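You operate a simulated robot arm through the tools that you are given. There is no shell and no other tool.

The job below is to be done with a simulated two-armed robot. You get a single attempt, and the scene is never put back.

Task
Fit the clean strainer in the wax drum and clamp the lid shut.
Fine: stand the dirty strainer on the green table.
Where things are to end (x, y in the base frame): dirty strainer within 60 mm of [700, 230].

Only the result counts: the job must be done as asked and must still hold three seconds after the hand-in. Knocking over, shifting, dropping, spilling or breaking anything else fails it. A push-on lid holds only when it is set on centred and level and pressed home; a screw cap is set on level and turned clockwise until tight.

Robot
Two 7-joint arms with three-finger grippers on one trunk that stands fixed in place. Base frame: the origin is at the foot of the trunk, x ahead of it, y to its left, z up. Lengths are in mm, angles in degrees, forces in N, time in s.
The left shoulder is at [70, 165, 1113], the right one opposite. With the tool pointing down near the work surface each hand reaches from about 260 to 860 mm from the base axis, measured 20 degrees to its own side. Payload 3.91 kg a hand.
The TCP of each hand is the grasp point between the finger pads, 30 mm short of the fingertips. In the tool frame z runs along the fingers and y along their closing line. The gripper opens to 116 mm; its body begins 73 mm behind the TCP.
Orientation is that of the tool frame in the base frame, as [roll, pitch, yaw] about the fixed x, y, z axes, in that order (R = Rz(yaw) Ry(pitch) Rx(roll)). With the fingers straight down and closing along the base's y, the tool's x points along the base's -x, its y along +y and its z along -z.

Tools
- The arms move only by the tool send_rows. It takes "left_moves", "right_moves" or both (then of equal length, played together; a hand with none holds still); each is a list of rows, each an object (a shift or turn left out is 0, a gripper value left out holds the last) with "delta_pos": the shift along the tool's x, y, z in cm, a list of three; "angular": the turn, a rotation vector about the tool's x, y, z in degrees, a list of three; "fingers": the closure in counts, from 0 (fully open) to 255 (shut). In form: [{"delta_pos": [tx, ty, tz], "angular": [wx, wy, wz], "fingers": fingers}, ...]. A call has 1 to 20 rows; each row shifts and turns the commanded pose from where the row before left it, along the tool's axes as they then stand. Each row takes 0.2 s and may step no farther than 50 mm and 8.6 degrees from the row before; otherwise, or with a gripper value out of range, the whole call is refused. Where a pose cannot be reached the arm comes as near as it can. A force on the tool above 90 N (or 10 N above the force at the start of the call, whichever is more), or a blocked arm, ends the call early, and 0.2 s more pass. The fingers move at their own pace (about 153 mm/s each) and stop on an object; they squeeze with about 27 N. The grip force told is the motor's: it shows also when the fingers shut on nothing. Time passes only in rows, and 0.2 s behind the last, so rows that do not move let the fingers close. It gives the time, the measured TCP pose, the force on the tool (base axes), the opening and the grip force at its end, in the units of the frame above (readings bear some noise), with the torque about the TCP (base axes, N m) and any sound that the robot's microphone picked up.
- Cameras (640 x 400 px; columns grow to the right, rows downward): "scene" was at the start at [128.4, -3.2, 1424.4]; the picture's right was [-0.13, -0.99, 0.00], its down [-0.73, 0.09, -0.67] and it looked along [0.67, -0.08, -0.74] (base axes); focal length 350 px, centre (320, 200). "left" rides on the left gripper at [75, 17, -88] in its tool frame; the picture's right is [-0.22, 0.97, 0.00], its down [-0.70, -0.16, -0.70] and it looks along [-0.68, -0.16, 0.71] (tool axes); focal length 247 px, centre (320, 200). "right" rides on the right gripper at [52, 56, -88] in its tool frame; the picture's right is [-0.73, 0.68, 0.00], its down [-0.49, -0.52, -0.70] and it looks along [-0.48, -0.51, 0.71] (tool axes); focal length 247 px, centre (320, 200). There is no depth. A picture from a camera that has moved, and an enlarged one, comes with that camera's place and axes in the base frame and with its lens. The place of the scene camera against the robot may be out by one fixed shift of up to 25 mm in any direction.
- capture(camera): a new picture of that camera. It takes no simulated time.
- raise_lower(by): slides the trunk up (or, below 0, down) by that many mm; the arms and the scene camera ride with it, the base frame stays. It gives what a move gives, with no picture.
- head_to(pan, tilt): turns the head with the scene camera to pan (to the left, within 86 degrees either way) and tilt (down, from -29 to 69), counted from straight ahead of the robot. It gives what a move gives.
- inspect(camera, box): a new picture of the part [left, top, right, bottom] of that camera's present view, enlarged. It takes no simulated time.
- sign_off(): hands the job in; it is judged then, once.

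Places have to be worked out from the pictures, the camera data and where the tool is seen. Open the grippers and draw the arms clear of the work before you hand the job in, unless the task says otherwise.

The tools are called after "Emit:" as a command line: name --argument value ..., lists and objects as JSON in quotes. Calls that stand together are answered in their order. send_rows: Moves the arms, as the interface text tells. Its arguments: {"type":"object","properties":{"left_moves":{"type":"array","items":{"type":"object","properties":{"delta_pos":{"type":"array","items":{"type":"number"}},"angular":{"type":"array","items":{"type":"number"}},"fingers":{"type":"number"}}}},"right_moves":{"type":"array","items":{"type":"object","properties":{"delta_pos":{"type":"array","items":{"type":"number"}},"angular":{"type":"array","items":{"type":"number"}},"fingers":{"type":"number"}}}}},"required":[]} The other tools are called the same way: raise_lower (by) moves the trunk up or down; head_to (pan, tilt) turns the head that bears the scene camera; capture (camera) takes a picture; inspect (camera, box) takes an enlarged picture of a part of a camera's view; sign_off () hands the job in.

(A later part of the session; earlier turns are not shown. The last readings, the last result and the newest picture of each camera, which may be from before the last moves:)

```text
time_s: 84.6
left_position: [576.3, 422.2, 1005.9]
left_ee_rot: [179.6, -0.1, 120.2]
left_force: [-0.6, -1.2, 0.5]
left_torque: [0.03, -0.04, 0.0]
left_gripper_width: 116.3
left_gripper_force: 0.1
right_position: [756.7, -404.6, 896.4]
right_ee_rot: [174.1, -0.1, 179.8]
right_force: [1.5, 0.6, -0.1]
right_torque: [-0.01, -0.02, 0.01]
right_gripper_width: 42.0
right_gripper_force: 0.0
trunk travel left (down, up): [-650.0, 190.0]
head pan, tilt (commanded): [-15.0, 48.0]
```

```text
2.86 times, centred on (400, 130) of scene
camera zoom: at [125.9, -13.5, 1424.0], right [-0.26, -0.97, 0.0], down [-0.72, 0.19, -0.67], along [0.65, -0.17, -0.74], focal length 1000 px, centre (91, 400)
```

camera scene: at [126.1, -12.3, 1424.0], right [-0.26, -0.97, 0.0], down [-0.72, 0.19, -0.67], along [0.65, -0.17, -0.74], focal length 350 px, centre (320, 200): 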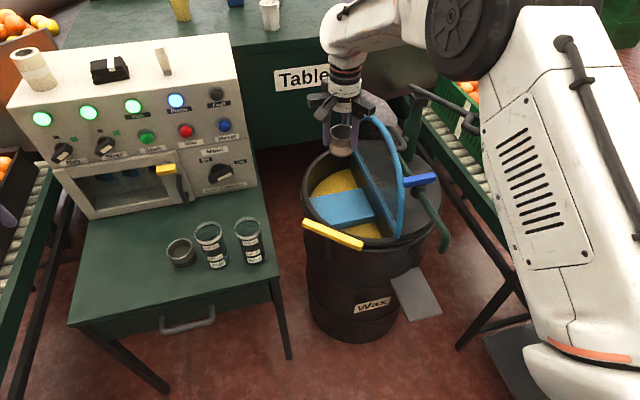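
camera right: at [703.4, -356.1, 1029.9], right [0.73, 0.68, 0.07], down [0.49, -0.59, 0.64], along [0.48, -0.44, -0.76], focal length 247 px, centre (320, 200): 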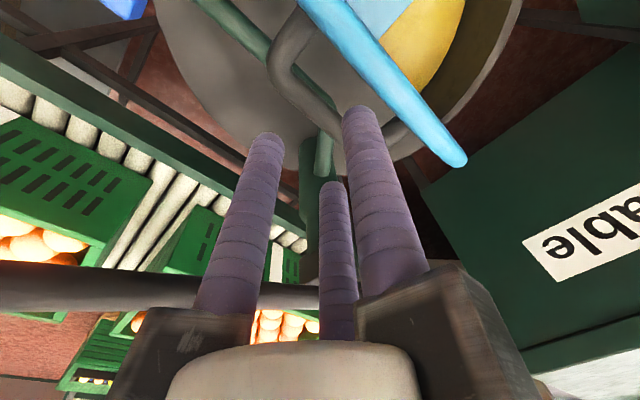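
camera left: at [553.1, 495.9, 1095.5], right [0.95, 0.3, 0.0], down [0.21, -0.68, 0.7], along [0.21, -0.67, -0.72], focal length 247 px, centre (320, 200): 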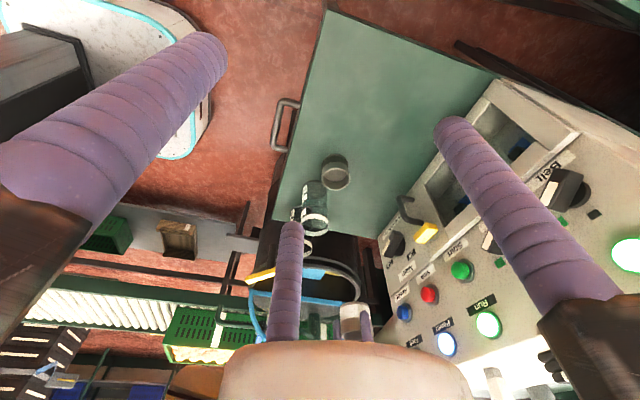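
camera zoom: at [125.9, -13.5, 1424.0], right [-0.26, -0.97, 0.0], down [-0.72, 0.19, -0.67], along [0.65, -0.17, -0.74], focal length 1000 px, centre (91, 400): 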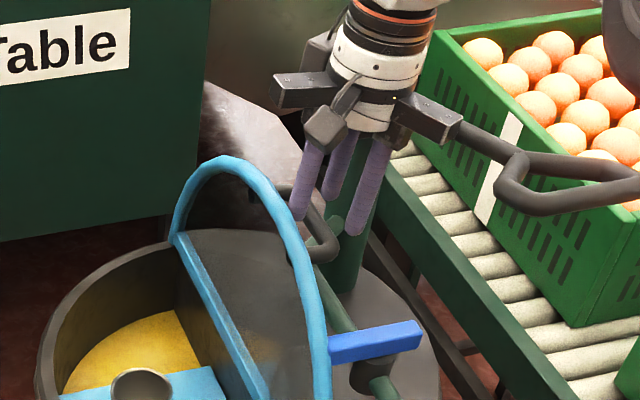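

No contact yet; the finger tips reach handle level on both sides. I go the last 18 mm.

Emit:
send_rows --right_moves '[{"delta_pos": [0, 0, 0.9]}, {"delta_pos": [0, 0, 0.9]}, {}]'

Emit:
inspect --camera "right" --box '[220, 0, 480, 220]'

Emit:
inspect --camera "scene" --box '[340, 60, 460, 200]'

```text
time_s: 85.4
left_position: [576.8, 421.9, 1007.3]
left_ee_rot: [179.7, -0.2, 120.3]
left_force: [0.3, 0.0, 1.1]
left_torque: [-0.01, 0.0, 0.01]
left_gripper_width: 115.9
left_gripper_force: 0.0
right_position: [757.1, -399.5, 878.1]
right_ee_rot: [174.0, 0.0, 179.8]
right_force: [-0.5, -0.4, -0.6]
right_torque: [-0.03, 0.03, 0.02]
right_gripper_width: 41.8
right_gripper_force: 0.1
trunk travel left (down, up): [-650.0, 190.0]
head pan, tilt (commanded): [-15.0, 48.0]
```

```text
1.82 times, centred on (350, 110) of right
camera zoom: at [704.2, -355.2, 971.9], right [0.73, 0.68, 0.07], down [0.48, -0.59, 0.64], along [0.48, -0.44, -0.76], focal length 449 px, centre (266, 364)
```

zoom: 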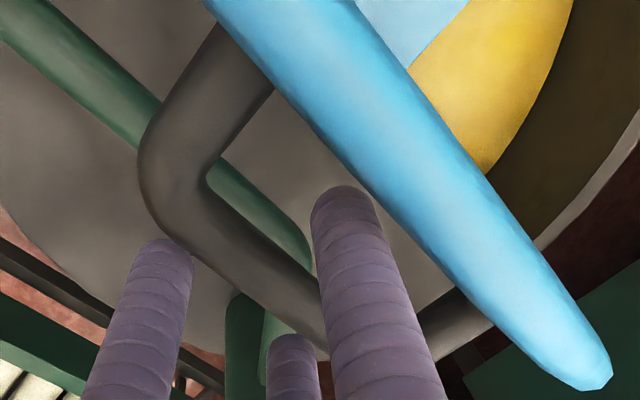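

```text
2.86 times, centred on (400, 130) of scene
camera zoom: at [126.0, -13.6, 1424.0], right [-0.26, -0.97, 0.0], down [-0.72, 0.19, -0.67], along [0.65, -0.17, -0.74], focal length 1000 px, centre (91, 400)
```

zoom: 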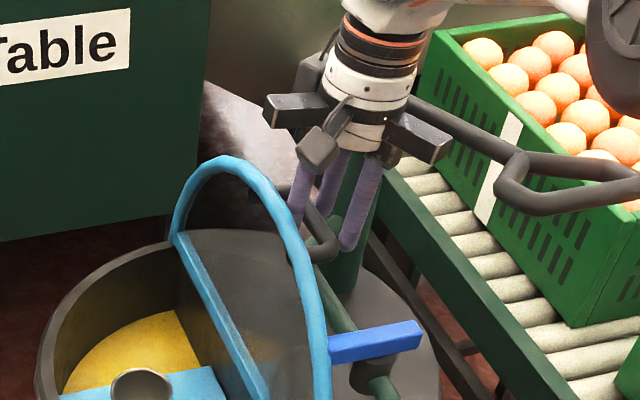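

The handle is between single finger and pair, nearly centred for gripping. I close on it.

Emit:
send_rows --right_moves '[{"fingers": 200}, {"fingers": 255}, {}]'

Emit:
capture --camera "right"

```text
time_s: 86.2
left_position: [576.7, 423.5, 1006.1]
left_ee_rot: [179.7, 0.0, 120.3]
left_force: [-0.4, -0.6, -0.1]
left_torque: [0.03, -0.01, -0.03]
left_gripper_width: 115.9
left_gripper_force: 0.0
right_position: [756.7, -400.0, 878.3]
right_ee_rot: [174.1, 0.1, 179.9]
right_force: [-1.5, 4.4, -0.9]
right_torque: [0.07, -0.16, 0.89]
right_gripper_width: 26.2
right_gripper_force: 45.2
trunk travel left (down, up): [-650.0, 190.0]
head pan, tilt (commanded): [-15.0, 48.0]
```

```text
taken
camera right: at [704.3, -354.2, 972.0], right [0.73, 0.68, 0.07], down [0.49, -0.59, 0.64], along [0.48, -0.44, -0.76], focal length 247 px, centre (320, 200)
```

right: 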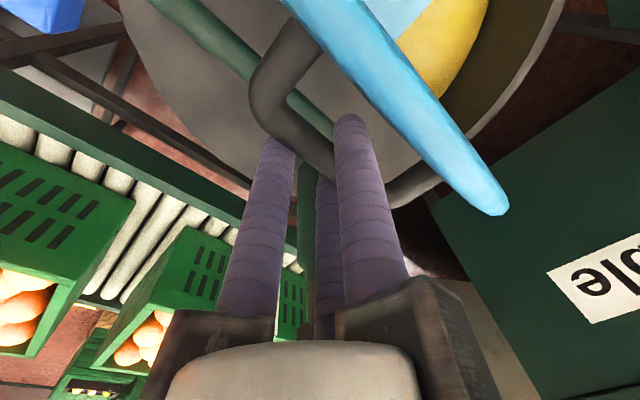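

Handle gripped again. From the opening data I refit the hinge arc (centre y≈-327, z≈726, handle radius ≈150 mm) and start closing along it, bringing the hand upright in the first three rows.

Emit:
send_rows --right_moves '[{"delta_pos": [0, 1.29, -0.41], "angular": [2, 0, 0]}, {"delta_pos": [0, 1.32, -0.34], "angular": [2, 0, 0]}, {}]'

Emit:
capture --camera "right"

Emit:
inspect --camera "scene" --box '[300, 60, 480, 260]'

```text
time_s: 87.0
left_position: [578.0, 421.6, 1007.1]
left_ee_rot: [179.7, -0.1, 120.3]
left_force: [-0.1, 0.1, 0.6]
left_torque: [0.0, 0.0, 0.0]
left_gripper_width: 116.0
left_gripper_force: 0.0
right_position: [757.8, -376.4, 885.4]
right_ee_rot: [178.1, 0.0, 179.8]
right_force: [0.9, -1.2, -5.1]
right_torque: [-0.09, 0.59, 1.1]
right_gripper_width: 26.1
right_gripper_force: 44.9
trunk travel left (down, up): [-650.0, 190.0]
head pan, tilt (commanded): [-15.0, 48.0]
```

```text
taken
camera right: at [704.5, -324.0, 976.0], right [0.73, 0.68, 0.02], down [0.49, -0.55, 0.68], along [0.47, -0.49, -0.73], focal length 247 px, centre (320, 200)
```

right: 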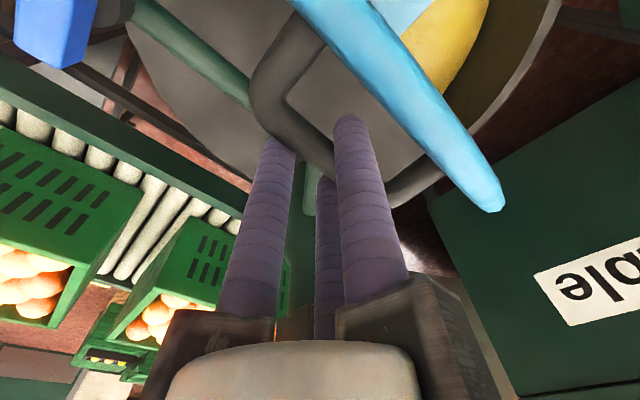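

```text
2.00 times, centred on (390, 160) of scene
camera zoom: at [127.2, -14.7, 1423.9], right [-0.26, -0.97, 0.0], down [-0.72, 0.19, -0.67], along [0.65, -0.17, -0.74], focal length 700 px, centre (180, 280)
```

zoom: 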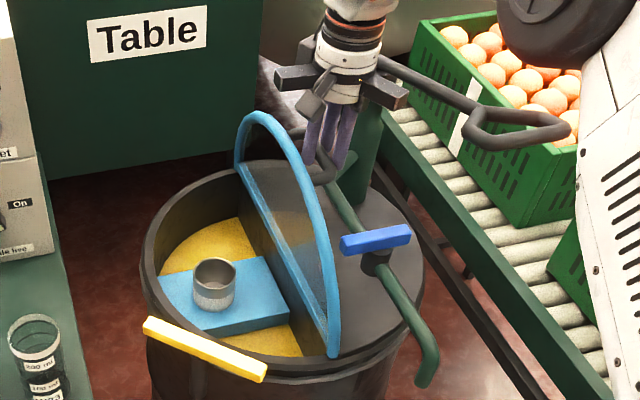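

Low forces, lid follows. I continue through vertical.

Emit:
send_rows --right_moves '[{"delta_pos": [0, 1.33, -0.28], "angular": [1.95, 0, 0]}, {"delta_pos": [0, 1.3, -0.19]}, {"delta_pos": [0, 1.31, -0.07]}, {"delta_pos": [0, 1.31, 0.04]}, {}]'

Emit:
inspect --camera "scene" --box '[300, 60, 480, 260]'

```text
time_s: 88.2
left_position: [577.3, 422.3, 1007.4]
left_ee_rot: [179.8, -0.2, 120.3]
left_force: [0.0, -0.1, 0.5]
left_torque: [-0.02, 0.01, -0.01]
left_gripper_width: 116.3
left_gripper_force: 0.0
right_position: [755.8, -324.8, 890.0]
right_ee_rot: [180.0, -0.1, 179.7]
right_force: [-1.5, -1.0, -9.8]
right_torque: [-0.08, 0.65, 1.03]
right_gripper_width: 26.1
right_gripper_force: 45.3
trunk travel left (down, up): [-650.0, 190.0]
head pan, tilt (commanded): [-15.0, 48.0]
```

```text
2.00 times, centred on (390, 160) of scene
camera zoom: at [127.5, -14.6, 1423.8], right [-0.26, -0.97, 0.0], down [-0.72, 0.19, -0.67], along [0.65, -0.17, -0.74], focal length 700 px, centre (180, 280)
```

zoom: 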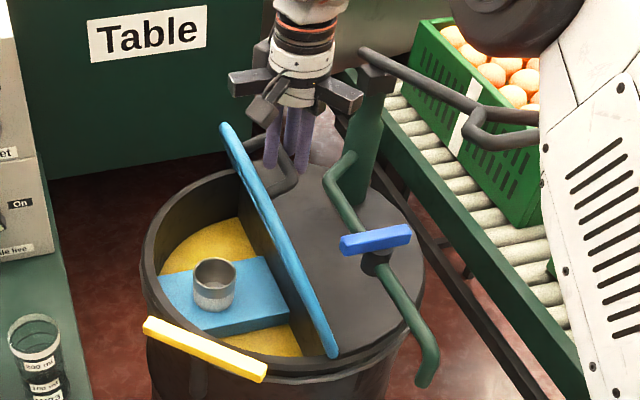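

Just past vertical, forces small. I continue lowering along the arc.

Emit:
send_rows --right_moves '[{"delta_pos": [0, 1.3, 0.2]}, {"delta_pos": [0, 1.28, 0.3]}, {"delta_pos": [0, 1.25, 0.4]}, {"delta_pos": [0, 1.22, 0.5]}, {"delta_pos": [0, 1.17, 0.59]}, {}]'

Emit:
inspect --camera "scene" --box '[300, 60, 480, 260]'

Emit:
capture --camera "right"

```text
time_s: 89.6
left_position: [576.7, 422.1, 1006.3]
left_ee_rot: [179.8, 0.0, 120.3]
left_force: [0.5, -0.1, -0.2]
left_torque: [0.0, -0.02, 0.0]
left_gripper_width: 116.0
left_gripper_force: 0.1
right_position: [757.3, -262.4, 873.0]
right_ee_rot: [-180.0, -0.1, 179.9]
right_force: [2.4, -0.1, -1.0]
right_torque: [-0.07, 0.31, 0.89]
right_gripper_width: 25.7
right_gripper_force: 44.6
trunk travel left (down, up): [-650.0, 190.0]
head pan, tilt (commanded): [-15.0, 48.0]
```

```text
2.00 times, centred on (390, 160) of scene
camera zoom: at [126.8, -13.8, 1423.9], right [-0.26, -0.97, 0.0], down [-0.72, 0.19, -0.67], along [0.65, -0.17, -0.74], focal length 700 px, centre (180, 280)
```

zoom: 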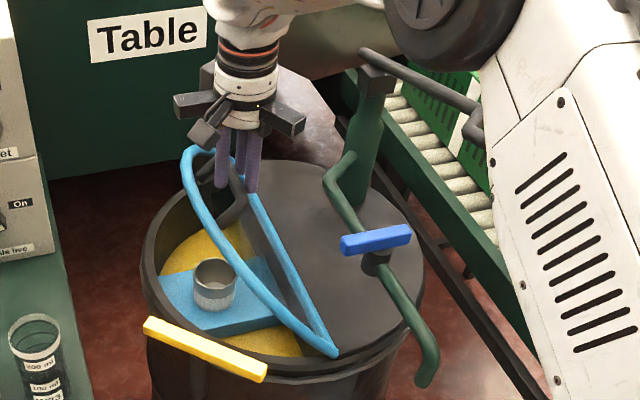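

```text
taken
camera right: at [704.1, -207.7, 962.0], right [0.73, 0.68, 0.0], down [0.48, -0.52, 0.7], along [0.48, -0.51, -0.71], focal length 247 px, centre (320, 200)
```

right: 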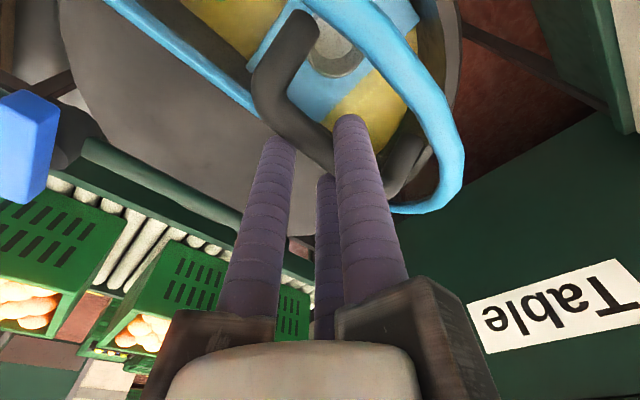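

On track at about 61° (tube angle). I continue downward.

Emit:
send_rows --right_moves '[{"delta_pos": [0, 1.11, 0.69]}, {"delta_pos": [0, 1.05, 0.79]}, {"delta_pos": [0, 0.98, 0.87]}, {"delta_pos": [0, 0.9, 0.96]}, {"delta_pos": [0, 0.81, 1.03]}, {}]'

Emit:
inspect --camera "scene" --box '[300, 60, 480, 260]'

Emit:
capture --camera "right"

```text
time_s: 91.0
left_position: [576.9, 424.8, 1006.1]
left_ee_rot: [179.8, 0.0, 120.2]
left_force: [0.1, 0.1, -0.8]
left_torque: [-0.01, 0.02, -0.01]
left_gripper_width: 115.9
left_gripper_force: 0.1
right_position: [755.9, -211.7, 830.6]
right_ee_rot: [180.0, 0.0, 179.9]
right_force: [0.8, 10.2, 5.2]
right_torque: [0.3, 0.04, 0.59]
right_gripper_width: 23.9
right_gripper_force: 45.0
trunk travel left (down, up): [-650.0, 190.0]
head pan, tilt (commanded): [-15.0, 48.0]
```

```text
2.00 times, centred on (390, 160) of scene
camera zoom: at [125.6, -12.0, 1424.1], right [-0.26, -0.97, 0.0], down [-0.72, 0.19, -0.67], along [0.65, -0.17, -0.74], focal length 700 px, centre (180, 280)
```

zoom: 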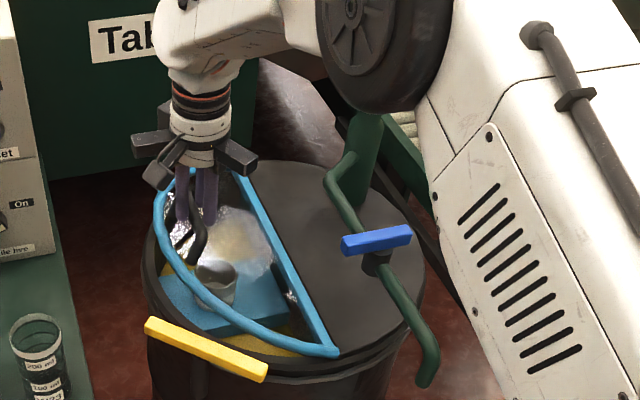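

```text
taken
camera right: at [703.1, -156.1, 920.1], right [0.73, 0.68, 0.0], down [0.48, -0.52, 0.7], along [0.48, -0.51, -0.71], focal length 247 px, centre (320, 200)
```

right: 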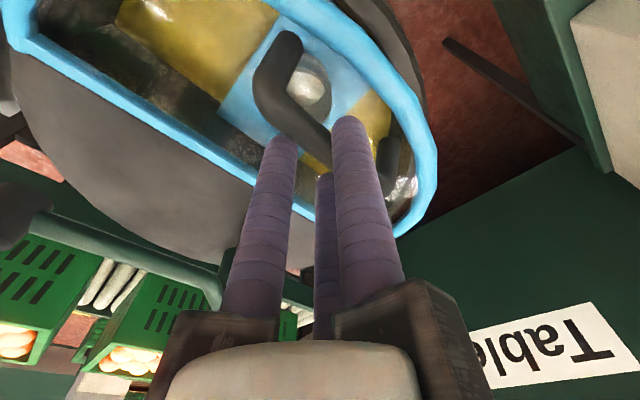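

The grip narrowed to 23.9 mm, meaning the handle has slid toward the finger tips; a refit of the arc (centre y≈-337, z≈714, radius 162) explains it. I follow the corrected arc for the rest, checking after two small steps.

Emit:
send_rows --right_moves '[{"delta_pos": [0, 0.79, 1.03]}, {"delta_pos": [0, 0.61, 1.09]}, {}]'

Emit:
capture --camera "right"

Emit:
inspect --camera "scene" --box '[300, 100, 420, 260]'

```text
time_s: 91.8
left_position: [575.1, 424.7, 1006.6]
left_ee_rot: [179.8, 0.2, 120.4]
left_force: [-0.1, 0.5, 0.2]
left_torque: [0.0, -0.04, -0.04]
left_gripper_width: 116.0
left_gripper_force: 0.2
right_position: [756.0, -196.1, 812.2]
right_ee_rot: [-179.9, 0.3, -180.0]
right_force: [0.2, 4.3, 1.9]
right_torque: [-0.42, 0.09, 0.02]
right_gripper_width: 5.6
right_gripper_force: 45.9
trunk travel left (down, up): [-650.0, 190.0]
head pan, tilt (commanded): [-15.0, 48.0]
```

```text
taken
camera right: at [703.1, -140.6, 900.3], right [0.73, 0.68, 0.0], down [0.48, -0.52, 0.7], along [0.48, -0.51, -0.71], focal length 247 px, centre (320, 200)
```

right: 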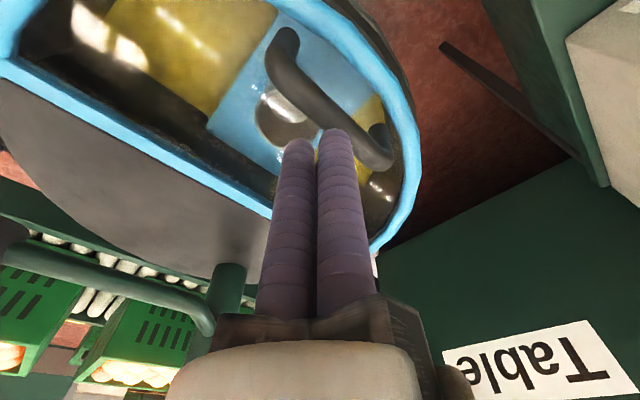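

```text
2.50 times, centred on (360, 180) of scene
camera zoom: at [124.2, -10.6, 1424.3], right [-0.26, -0.97, 0.0], down [-0.72, 0.19, -0.67], along [0.65, -0.17, -0.74], focal length 875 px, centre (220, 250)
```

zoom: 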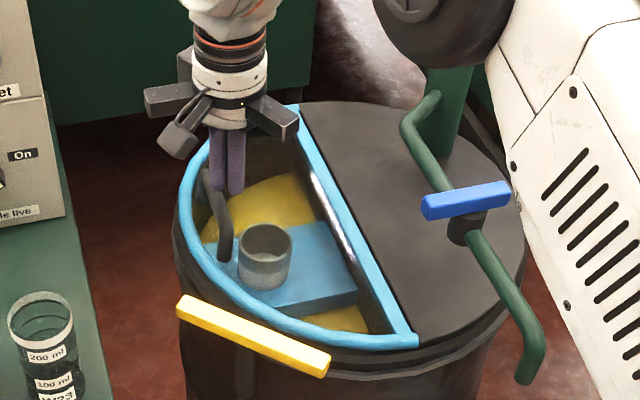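

The handle slipped off the finger tips and the lid dropped the last bit onto the rim. I raise the hand clear and check the lid, the glass and the strainer carefully.

Emit:
send_rows --right_moves '[{"delta_pos": [0, 0, -2]}, {"delta_pos": [0, 0, -4], "fingers": 200}, {"delta_pos": [0, 0, -4], "fingers": 100}, {"delta_pos": [1.0, 2.0, -2]}, {}]'

Emit:
capture --camera "right"

Emit:
inspect --camera "scene" --box '[290, 130, 440, 270]'

Emit:
inspect --camera "right" --box '[100, 0, 460, 240]'

```text
time_s: 93.0
left_position: [577.9, 421.6, 1006.0]
left_ee_rot: [179.7, 0.0, 120.4]
left_force: [-0.1, 0.2, -0.5]
left_torque: [0.02, 0.04, 0.0]
left_gripper_width: 116.1
left_gripper_force: 0.2
right_position: [744.3, -180.1, 930.4]
right_ee_rot: [-179.9, -0.1, 179.9]
right_force: [-0.1, -0.2, -0.4]
right_torque: [0.0, 0.04, 0.02]
right_gripper_width: 70.5
right_gripper_force: 0.0
trunk travel left (down, up): [-650.0, 190.0]
head pan, tilt (commanded): [-15.0, 48.0]
```

```text
taken
camera right: at [691.5, -125.8, 1017.9], right [0.73, 0.68, 0.0], down [0.49, -0.52, 0.7], along [0.47, -0.51, -0.71], focal length 247 px, centre (320, 200)
```

right: 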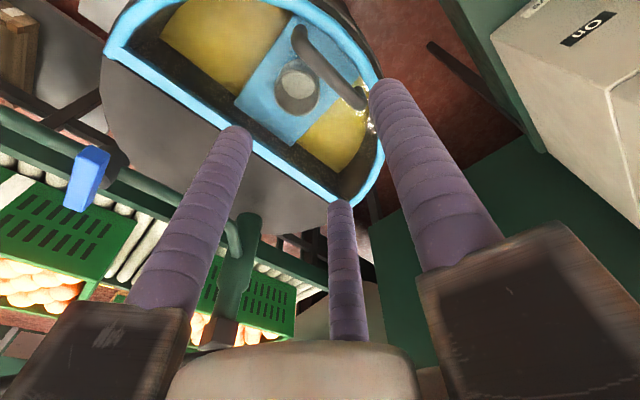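

```text
2.86 times, centred on (365, 200) of scene
camera zoom: at [126.8, -14.0, 1423.9], right [-0.26, -0.97, 0.0], down [-0.72, 0.19, -0.67], along [0.65, -0.17, -0.74], focal length 1000 px, centre (191, 200)
```

zoom: 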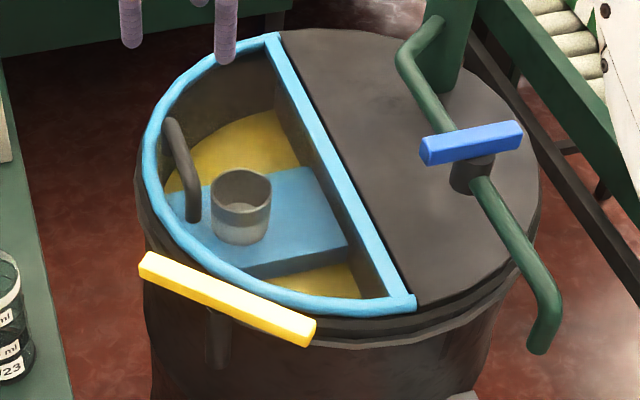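

```text
1.67 times, centred on (280, 120) of right
camera zoom: at [691.5, -125.8, 1017.9], right [0.73, 0.68, 0.0], down [0.49, -0.52, 0.7], along [0.47, -0.51, -0.71], focal length 412 px, centre (387, 333)
```

zoom: 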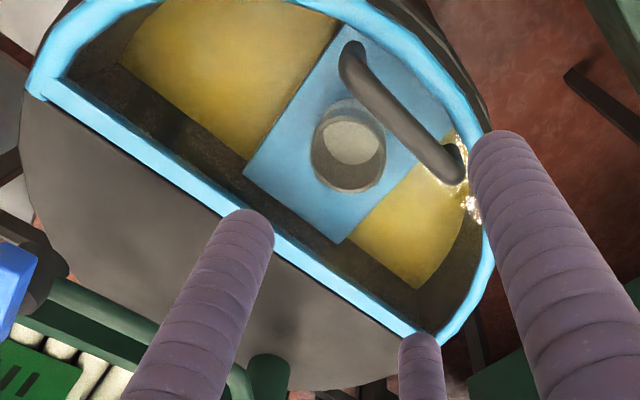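

The lid is fully down on the rim, the glass looks intact and the clean strainer stands upright inside. Now the clamp: I move the right hand to the bar's upper end side and turn it to line up with the tangential bar.

Emit:
send_rows --right_moves '[{"delta_pos": [3.47, 1.4, 1.4]}, {"delta_pos": [3.47, 1.4, 1.4]}, {"delta_pos": [3.47, 1.4, 1.4], "fingers": 140}, {"angular": [0, 0, 8.3]}, {"angular": [0, 0, 8.3]}, {"angular": [0, 0, 8.3]}, {"angular": [0, 0, 8.3]}, {"angular": [0, 0, 8.3]}, {"angular": [0, 0, 8.3]}, {"angular": [0, 0, 8.3]}, {"angular": [0, 0, 8.3]}, {"angular": [0, 0, 8.3]}, {"angular": [0, 0, 8.3]}, {"angular": [0, 0, 8.3]}, {"angular": [0, 0, 8.3]}, {"angular": [0, 0, 8.3]}, {"angular": [0, 0, 8.3]}, {"angular": [0, 0, 8.3]}, {"angular": [0, 0, 8.3]}, {}]'

Emit:
capture --camera "right"

Emit:
capture --camera "left"

Emit:
capture --camera "scene"

```text
time_s: 97.2
left_position: [576.7, 422.4, 1006.5]
left_ee_rot: [179.7, -0.2, 120.3]
left_force: [-0.1, 0.6, 0.2]
left_torque: [0.01, 0.0, -0.04]
left_gripper_width: 116.0
left_gripper_force: 0.0
right_position: [644.5, -142.9, 890.5]
right_ee_rot: [-178.8, -1.0, 45.6]
right_force: [-0.2, 0.5, 0.1]
right_torque: [-0.03, -0.04, 0.02]
right_gripper_width: 52.6
right_gripper_force: 0.0
trunk travel left (down, up): [-650.0, 190.0]
head pan, tilt (commanded): [-15.0, 48.0]
```

```text
taken
camera right: at [721.3, -149.5, 977.8], right [-0.03, -1.0, -0.03], down [-0.71, 0.0, 0.7], along [-0.7, 0.04, -0.71], focal length 247 px, centre (320, 200)
```

right: 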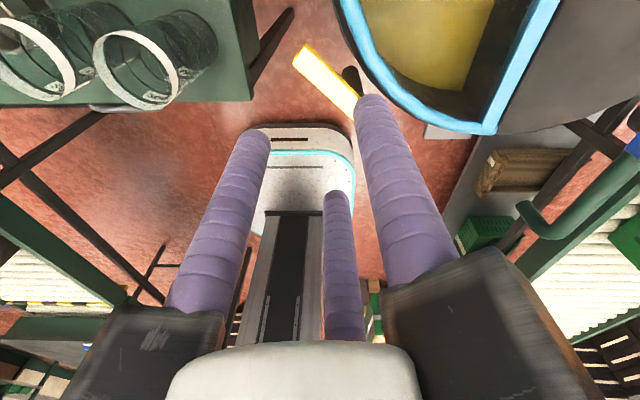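

```text
taken
camera left: at [552.8, 495.8, 1095.9], right [0.95, 0.3, 0.0], down [0.21, -0.68, 0.7], along [0.21, -0.67, -0.72], focal length 247 px, centre (320, 200)
```

left: 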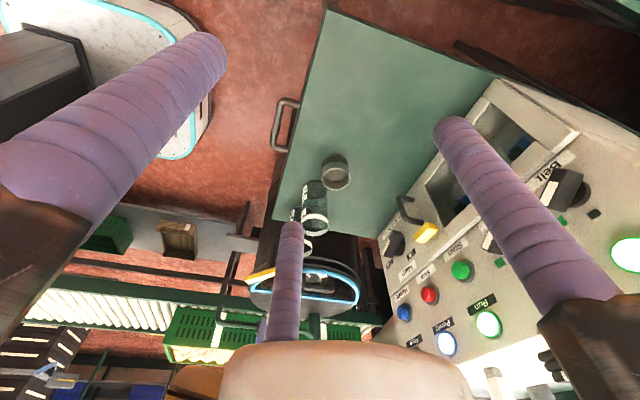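

```text
taken
camera scene: at [126.1, -13.4, 1424.0], right [-0.26, -0.97, 0.0], down [-0.72, 0.19, -0.67], along [0.65, -0.17, -0.74], focal length 350 px, centre (320, 200)
```

scene: 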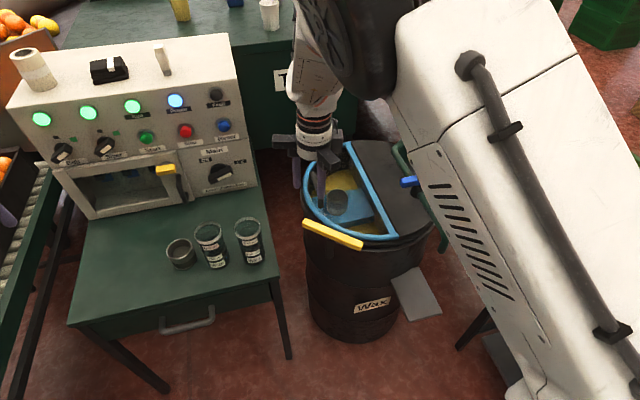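

The bar's near end is at about (662.6,-124) with direction ≈49.6°. I lower to z≈790 with a small xy correction and check alignment again.

Emit:
send_rows --right_moves '[{"delta_pos": [-0.2, -0.5, 3.3]}, {"delta_pos": [0, 0, 3.3]}, {"delta_pos": [0, 0, 3.3]}, {}]'

Emit:
capture --camera "right"

Emit:
inspect --camera "scene" --box '[270, 130, 420, 270]'

Emit:
inspect --camera "right" --box '[240, 20, 460, 240]'

```text
time_s: 98.2
left_position: [577.0, 423.0, 1007.5]
left_ee_rot: [179.7, -0.1, 120.3]
left_force: [0.8, 0.6, 0.7]
left_torque: [0.02, -0.02, 0.03]
left_gripper_width: 116.0
left_gripper_force: 0.1
right_position: [634.4, -138.0, 786.3]
right_ee_rot: [180.0, 0.0, 47.2]
right_force: [0.6, 0.3, 0.2]
right_torque: [-0.02, -0.05, -0.02]
right_gripper_width: 52.5
right_gripper_force: 0.1
trunk travel left (down, up): [-650.0, 190.0]
head pan, tilt (commanded): [-15.0, 48.0]
```

```text
taken
camera right: at [711.4, -138.4, 875.6], right [0.0, -1.0, 0.0], down [-0.71, 0.0, 0.7], along [-0.7, 0.0, -0.71], focal length 247 px, centre (320, 200)
```

right: 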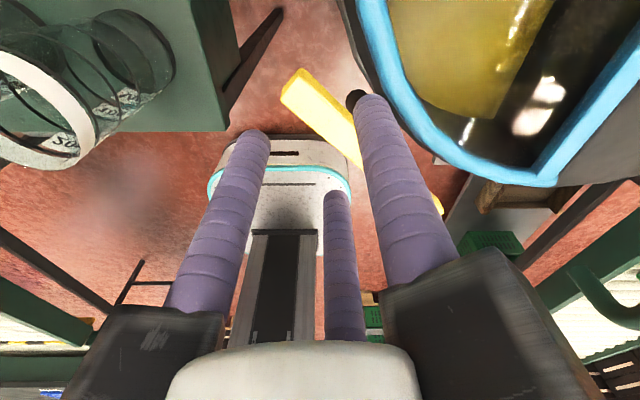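

```text
2.86 times, centred on (345, 200) of scene
camera zoom: at [125.5, -13.6, 1424.1], right [-0.26, -0.97, 0.0], down [-0.72, 0.19, -0.67], along [0.65, -0.17, -0.74], focal length 1000 px, centre (249, 200)
```

zoom: 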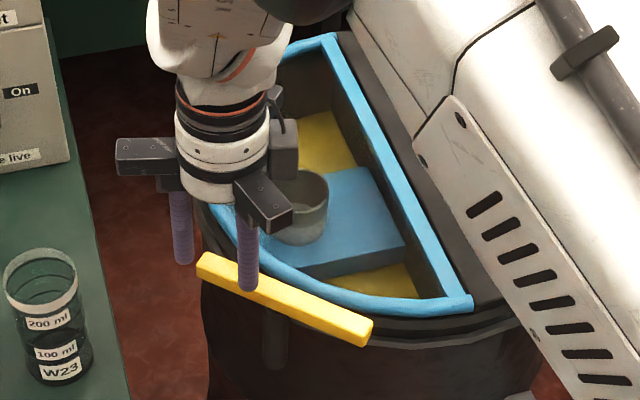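

```text
1.82 times, centred on (350, 130) of right
camera zoom: at [711.4, -138.4, 875.6], right [0.0, -1.0, 0.0], down [-0.71, 0.0, 0.7], along [-0.7, 0.0, -0.71], focal length 449 px, centre (266, 327)
```

zoom: 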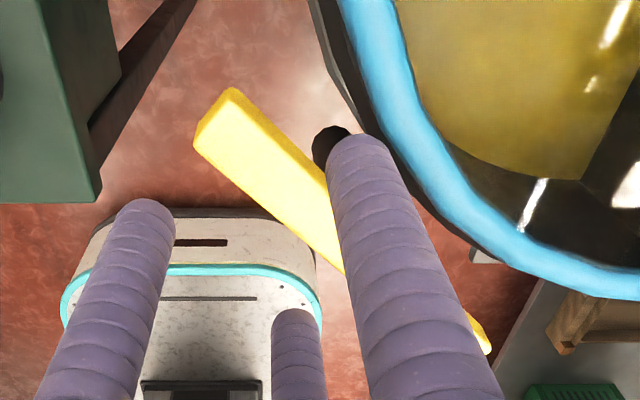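

The drum ring leaves too little room for the inner finger to straddle the bar safely here, so instead I will push the bar closed: closed fingers on the outer side of its other half, sweeping it counter-clockwise over the lid. First I raise, turn the hand back to neutral and close the fingers.

Emit:
send_rows --right_moves '[{"delta_pos": [0, 0, -4]}, {"delta_pos": [0, 0, -4]}, {"angular": [0, 0, -8.3]}, {"angular": [0, 0, -8.3]}, {"angular": [0, 0, -8.3]}, {"angular": [0, 0, -8.3]}, {"angular": [0, 0, -8.3]}, {"angular": [0, 0, -8.3]}, {"angular": [0, 0, -8.3]}, {"angular": [0, 0, -8.3]}, {"angular": [0, 0, -8.3], "fingers": 255}, {"angular": [0, 0, -8.3]}, {"angular": [0, 0, -8.3]}, {"angular": [0, 0, -8.3]}, {"angular": [0, 0, -8.3]}, {"angular": [0, 0, -8.3]}, {"angular": [0, 0, -8.3]}, {"angular": [0, 0, -8.3]}, {}]'

Emit:
capture --camera "right"

```text
time_s: 102.2
left_position: [576.9, 423.3, 1007.9]
left_ee_rot: [179.7, -0.1, 120.3]
left_force: [0.0, -0.4, -0.2]
left_torque: [-0.01, 0.03, -0.01]
left_gripper_width: 116.1
left_gripper_force: 0.0
right_position: [637.6, -135.6, 868.7]
right_ee_rot: [-180.0, -0.1, 179.9]
right_force: [0.7, -0.4, 0.2]
right_torque: [-0.01, 0.01, -0.02]
right_gripper_width: 9.1
right_gripper_force: 27.1
trunk travel left (down, up): [-650.0, 190.0]
head pan, tilt (commanded): [-15.0, 48.0]
```

```text
taken
camera right: at [584.5, -80.6, 956.6], right [0.73, 0.68, 0.0], down [0.49, -0.52, 0.7], along [0.48, -0.51, -0.71], focal length 247 px, centre (320, 200)
```

right: 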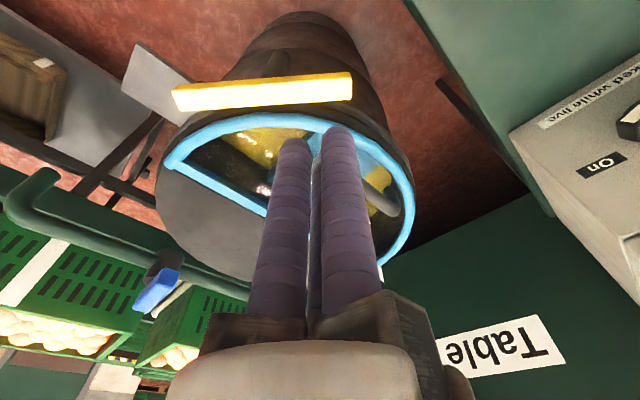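

I now move outside the drum beside the bar's other half and descend so the closed finger tips are just below the bar's top but above the lid frame level.

Emit:
send_rows --right_moves '[{"delta_pos": [3.25, -1.75, 0]}, {"delta_pos": [3.25, -1.75, 0]}, {"delta_pos": [3.25, -1.75, 0]}, {"delta_pos": [0, 0, 3]}, {"delta_pos": [0, 0, 3]}, {"delta_pos": [0, 0, 3]}, {"delta_pos": [0, 0, 2.8]}, {}]'

Emit:
capture --camera "right"

Emit:
inspect --camera "scene" --box '[270, 150, 420, 290]'

```text
time_s: 104.0
left_position: [576.4, 422.9, 1007.9]
left_ee_rot: [179.8, -0.1, 120.2]
left_force: [0.0, -0.9, 0.3]
left_torque: [0.01, -0.05, 0.01]
left_gripper_width: 116.0
left_gripper_force: 0.1
right_position: [538.0, -188.5, 749.7]
right_ee_rot: [-179.9, 0.1, 179.8]
right_force: [-1.3, -0.2, -0.3]
right_torque: [-0.02, -0.02, -0.02]
right_gripper_width: 9.3
right_gripper_force: 27.0
trunk travel left (down, up): [-650.0, 190.0]
head pan, tilt (commanded): [-15.0, 48.0]
```

```text
taken
camera right: at [486.5, -133.4, 838.4], right [0.73, 0.68, 0.0], down [0.48, -0.52, 0.7], along [0.48, -0.51, -0.71], focal length 247 px, centre (320, 200)
```

right: 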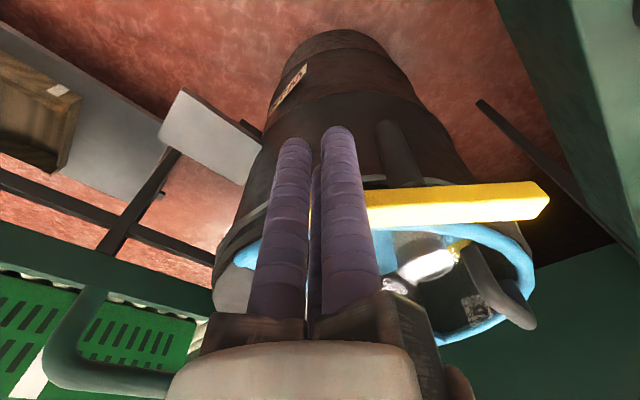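

```text
2.86 times, centred on (345, 220) of scene
camera zoom: at [125.1, -13.5, 1424.1], right [-0.26, -0.97, 0.0], down [-0.72, 0.19, -0.67], along [0.65, -0.17, -0.74], focal length 1000 px, centre (249, 143)
```

zoom: 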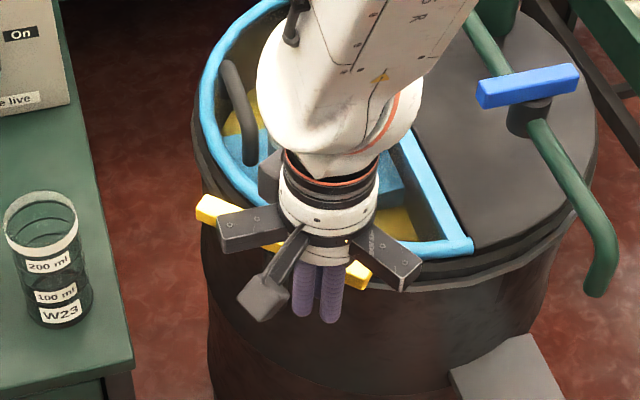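

The fingers are on the outer side of the bar's south-west half. I start sweeping it counter-clockwise in small rows and check the force and picture.

Emit:
send_rows --right_moves '[{"delta_pos": [-0.95, -0.67, 0]}, {"delta_pos": [-0.45, -1.03, 0]}, {"delta_pos": [-0.5, -1.04, 0]}, {}]'

Emit:
capture --camera "right"

Emit:
inspect --camera "scene" --box '[270, 150, 420, 290]'

```text
time_s: 105.0
left_position: [576.9, 422.2, 1007.4]
left_ee_rot: [179.7, -0.2, 120.3]
left_force: [0.6, 0.4, -0.1]
left_torque: [-0.03, -0.03, -0.02]
left_gripper_width: 115.8
left_gripper_force: 0.1
right_position: [558.3, -215.8, 750.5]
right_ee_rot: [-179.8, 0.0, 179.8]
right_force: [0.1, -0.5, 0.2]
right_torque: [0.03, 0.01, 0.0]
right_gripper_width: 9.3
right_gripper_force: 27.8
trunk travel left (down, up): [-650.0, 190.0]
head pan, tilt (commanded): [-15.0, 48.0]
```

```text
taken
camera right: at [505.2, -160.0, 839.4], right [0.73, 0.68, 0.0], down [0.48, -0.52, 0.7], along [0.48, -0.51, -0.71], focal length 247 px, centre (320, 200)
```

right: 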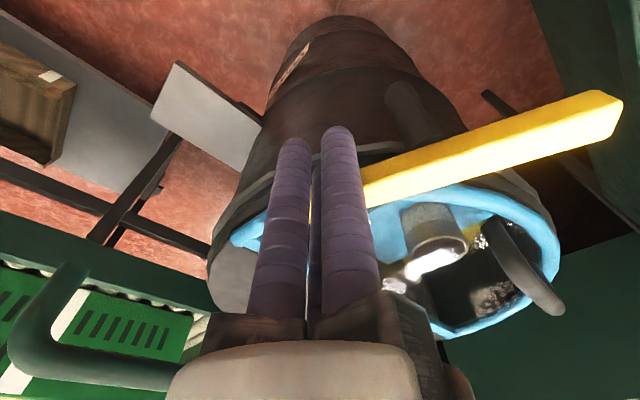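

```text
2.86 times, centred on (345, 220) of scene
camera zoom: at [125.9, -13.2, 1424.0], right [-0.26, -0.97, 0.0], down [-0.72, 0.19, -0.67], along [0.65, -0.17, -0.74], focal length 1000 px, centre (249, 143)
```

zoom: 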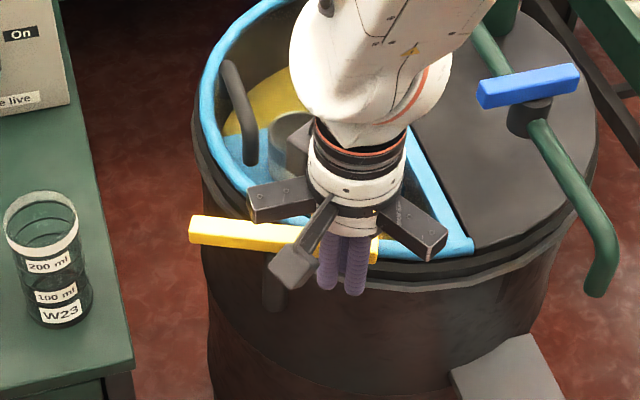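

The bar turns easily with the push. I continue the sweep.

Emit:
send_rows --right_moves '[{"delta_pos": [-0.9, -0.81, 0]}, {"delta_pos": [-0.9, -0.81, 0]}, {"delta_pos": [-1.19, -0.45, 0]}, {}]'

Emit:
capture --camera "right"

Emit:
inspect --camera "scene" --box '[270, 150, 420, 290]'

```text
time_s: 106.0
left_position: [576.1, 423.1, 1007.4]
left_ee_rot: [179.7, -0.1, 120.3]
left_force: [0.7, -1.2, 0.2]
left_torque: [0.01, -0.03, 0.01]
left_gripper_width: 115.9
left_gripper_force: 0.1
right_position: [589.3, -237.2, 749.9]
right_ee_rot: [-179.9, -0.1, 179.9]
right_force: [0.0, 0.0, 0.5]
right_torque: [0.01, 0.02, 0.03]
right_gripper_width: 9.2
right_gripper_force: 27.2
trunk travel left (down, up): [-650.0, 190.0]
head pan, tilt (commanded): [-15.0, 48.0]
```

```text
taken
camera right: at [535.9, -182.2, 838.3], right [0.73, 0.68, 0.0], down [0.49, -0.52, 0.7], along [0.48, -0.51, -0.71], focal length 247 px, centre (320, 200)
```

right: 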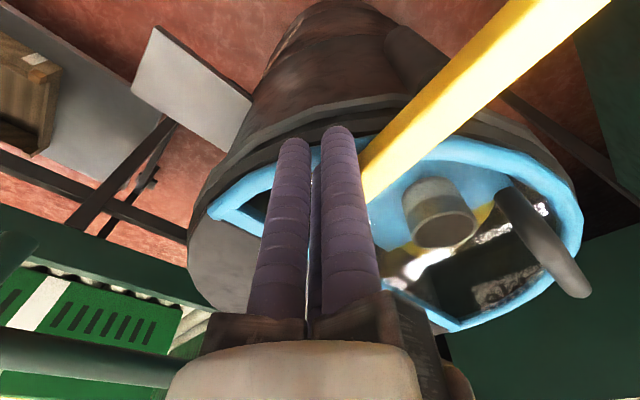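

```text
2.86 times, centred on (345, 220) of scene
camera zoom: at [125.8, -13.4, 1424.0], right [-0.26, -0.97, 0.0], down [-0.72, 0.19, -0.67], along [0.65, -0.17, -0.74], focal length 1000 px, centre (249, 143)
```

zoom: 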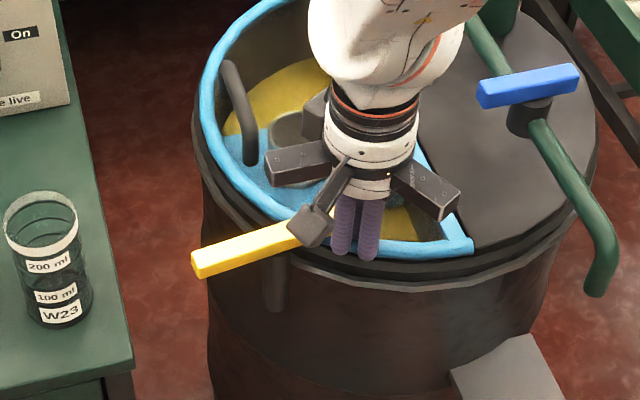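

Turning nicely (about 50° so far) with no unusual force. I continue toward the stop.

Emit:
send_rows --right_moves '[{"delta_pos": [-1.0, -0.25, 0]}, {"delta_pos": [-1.0, -0.05, 0]}, {"delta_pos": [-0.8, 0, 0]}, {}]'

Emit:
capture --camera "right"

Emit:
inspect --camera "scene" --box '[270, 150, 420, 290]'

```text
time_s: 107.0
left_position: [577.6, 422.6, 1006.7]
left_ee_rot: [179.7, -0.1, 120.4]
left_force: [-0.6, -0.7, -0.6]
left_torque: [0.01, 0.01, 0.02]
left_gripper_width: 116.0
left_gripper_force: 0.1
right_position: [617.6, -240.8, 749.6]
right_ee_rot: [-180.0, 0.0, 179.8]
right_force: [-0.4, -0.1, -0.7]
right_torque: [0.02, -0.04, 0.0]
right_gripper_width: 9.3
right_gripper_force: 27.2
trunk travel left (down, up): [-650.0, 190.0]
head pan, tilt (commanded): [-15.0, 48.0]
```

```text
taken
camera right: at [564.8, -184.8, 838.9], right [0.73, 0.68, 0.0], down [0.48, -0.52, 0.7], along [0.48, -0.51, -0.71], focal length 247 px, centre (320, 200)
```

right: 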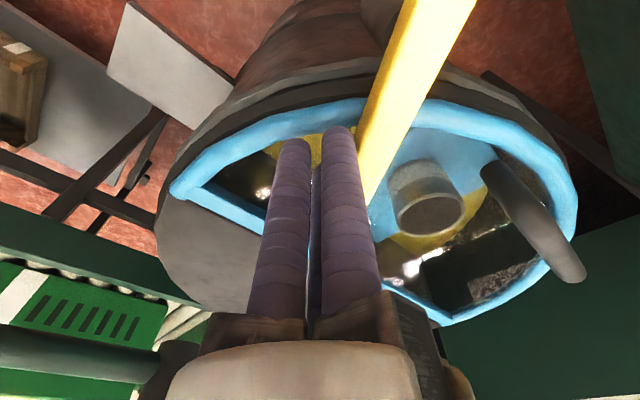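

```text
2.86 times, centred on (345, 220) of scene
camera zoom: at [126.0, -13.5, 1424.0], right [-0.26, -0.97, 0.0], down [-0.72, 0.19, -0.67], along [0.65, -0.17, -0.74], focal length 1000 px, centre (249, 143)
```

zoom: 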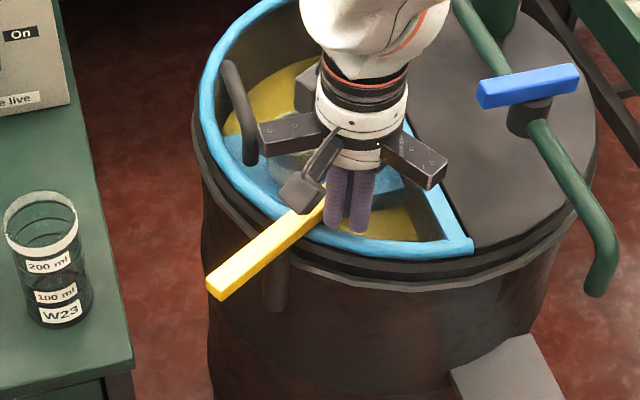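

Close to the final angle. I push on gently in the final direction until the stop is felt.

Emit:
send_rows --right_moves '[{"delta_pos": [-0.5, 0.1, 0]}, {"delta_pos": [-0.4, 0.2, 0]}, {}]'

Emit:
inspect --camera "scene" --box '[270, 150, 420, 290]'

```text
time_s: 107.8
left_position: [576.2, 421.7, 1007.3]
left_ee_rot: [179.7, -0.1, 120.3]
left_force: [0.5, -1.3, -0.3]
left_torque: [0.01, 0.01, 0.03]
left_gripper_width: 116.1
left_gripper_force: 0.0
right_position: [625.1, -237.6, 750.1]
right_ee_rot: [-179.8, -0.1, 179.8]
right_force: [0.0, 0.3, 1.2]
right_torque: [-0.02, -0.01, 0.01]
right_gripper_width: 9.3
right_gripper_force: 27.0
trunk travel left (down, up): [-650.0, 190.0]
head pan, tilt (commanded): [-15.0, 48.0]
```

```text
2.86 times, centred on (345, 220) of scene
camera zoom: at [126.0, -13.6, 1424.0], right [-0.26, -0.97, 0.0], down [-0.72, 0.19, -0.67], along [0.65, -0.17, -0.74], focal length 1000 px, centre (249, 143)
```

zoom: 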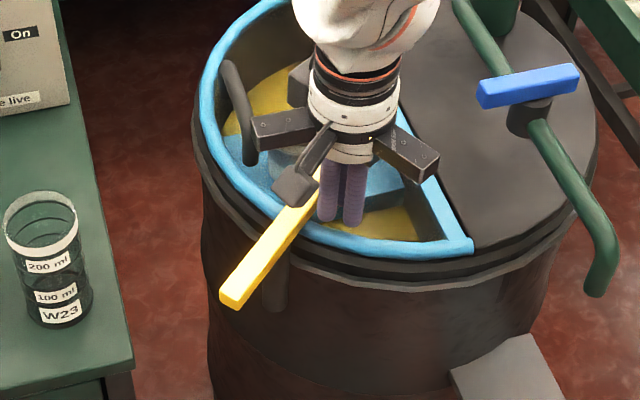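

No resistance yet; I continue in 4–5 mm rows.

Emit:
send_rows --right_moves '[{"delta_pos": [-0.35, 0.3, 0]}, {"delta_pos": [-0.3, 0.3, 0]}, {}]'

Emit:
inspect --camera "scene" --box '[270, 150, 420, 290]'

Emit:
capture --camera "right"

```text
time_s: 108.6
left_position: [573.3, 419.4, 1008.9]
left_ee_rot: [179.6, -0.1, 120.3]
left_force: [-0.3, -0.1, 0.6]
left_torque: [-0.03, -0.03, -0.02]
left_gripper_width: 116.3
left_gripper_force: 0.0
right_position: [628.9, -235.4, 750.3]
right_ee_rot: [-179.8, -0.1, 179.9]
right_force: [-24.1, -26.1, 7.6]
right_torque: [-0.23, 0.45, 0.25]
right_gripper_width: 9.0
right_gripper_force: 27.0
trunk travel left (down, up): [-650.0, 190.0]
head pan, tilt (commanded): [-15.0, 48.0]
```

```text
2.86 times, centred on (345, 220) of scene
camera zoom: at [122.0, -16.7, 1424.4], right [-0.26, -0.97, 0.0], down [-0.72, 0.2, -0.67], along [0.65, -0.17, -0.74], focal length 1000 px, centre (249, 143)
```

zoom: 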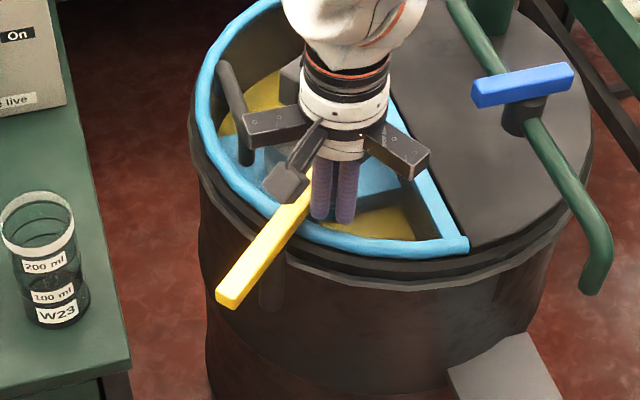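

```text
taken
camera right: at [575.8, -179.7, 838.1], right [0.73, 0.68, 0.0], down [0.49, -0.52, 0.7], along [0.47, -0.52, -0.71], focal length 247 px, centre (320, 200)
```

right: 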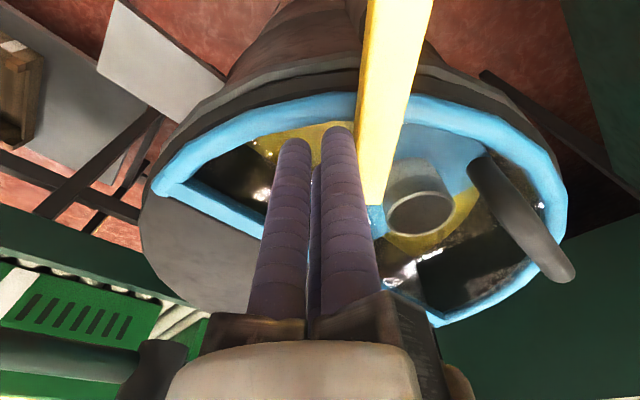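

The stop is felt (≈35 N against the push). I back off from the bar, rise clear and verify the clamp's position.

Emit:
send_rows --right_moves '[{"delta_pos": [0.4, -0.4, 0]}, {"delta_pos": [0.5, -0.5, 0]}, {"delta_pos": [0, 0, -2]}, {"delta_pos": [0, 0, -4]}, {"delta_pos": [0, 0, -4]}, {"delta_pos": [2, -3, -3]}, {"delta_pos": [2, -4, -1]}, {"delta_pos": [2, -4, -1]}, {}]'

Emit:
capture --camera "scene"

Emit:
inspect --camera "scene" --box '[309, 120, 461, 280]'

Emit:
capture --camera "right"

```text
time_s: 110.6
left_position: [578.1, 423.0, 1006.1]
left_ee_rot: [179.9, 0.0, 120.2]
left_force: [0.4, 0.7, -0.1]
left_torque: [-0.03, 0.02, 0.02]
left_gripper_width: 116.1
left_gripper_force: 0.0
right_position: [563.6, -348.6, 899.5]
right_ee_rot: [-179.8, 0.0, 179.9]
right_force: [1.0, -0.6, -0.7]
right_torque: [-0.04, 0.0, -0.02]
right_gripper_width: 9.4
right_gripper_force: 27.0
trunk travel left (down, up): [-650.0, 190.0]
head pan, tilt (commanded): [-15.0, 48.0]
```

```text
taken
camera scene: at [126.8, -12.7, 1423.9], right [-0.26, -0.97, 0.0], down [-0.72, 0.19, -0.67], along [0.65, -0.17, -0.74], focal length 350 px, centre (320, 200)
```

scene: 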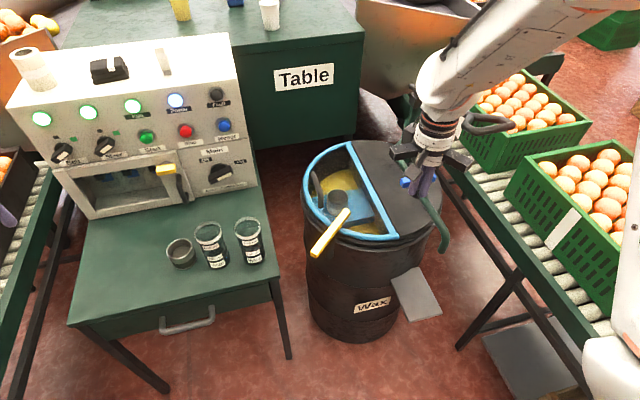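

```text
2.50 times, centred on (385, 200) of scene
camera zoom: at [126.8, -12.7, 1423.9], right [-0.26, -0.97, 0.0], down [-0.72, 0.19, -0.67], along [0.65, -0.17, -0.74], focal length 875 px, centre (158, 200)
```

zoom: 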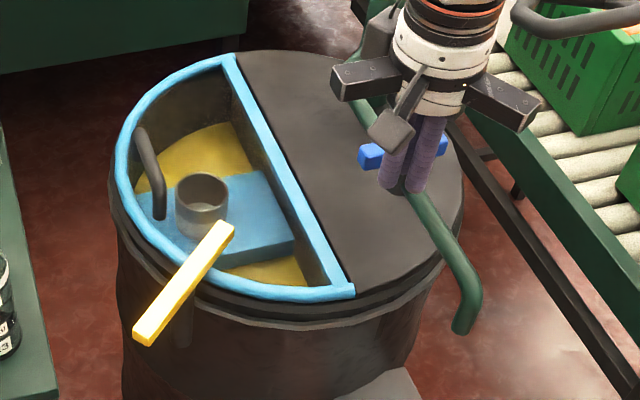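

```text
taken
camera right: at [510.9, -294.2, 988.6], right [0.73, 0.68, 0.0], down [0.49, -0.52, 0.7], along [0.47, -0.51, -0.71], focal length 247 px, centre (320, 200)
```

right: 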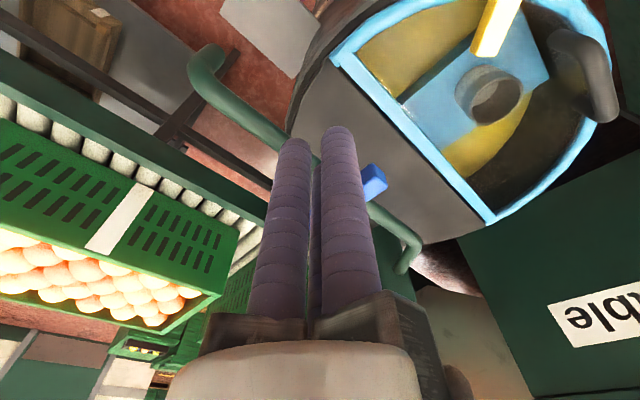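

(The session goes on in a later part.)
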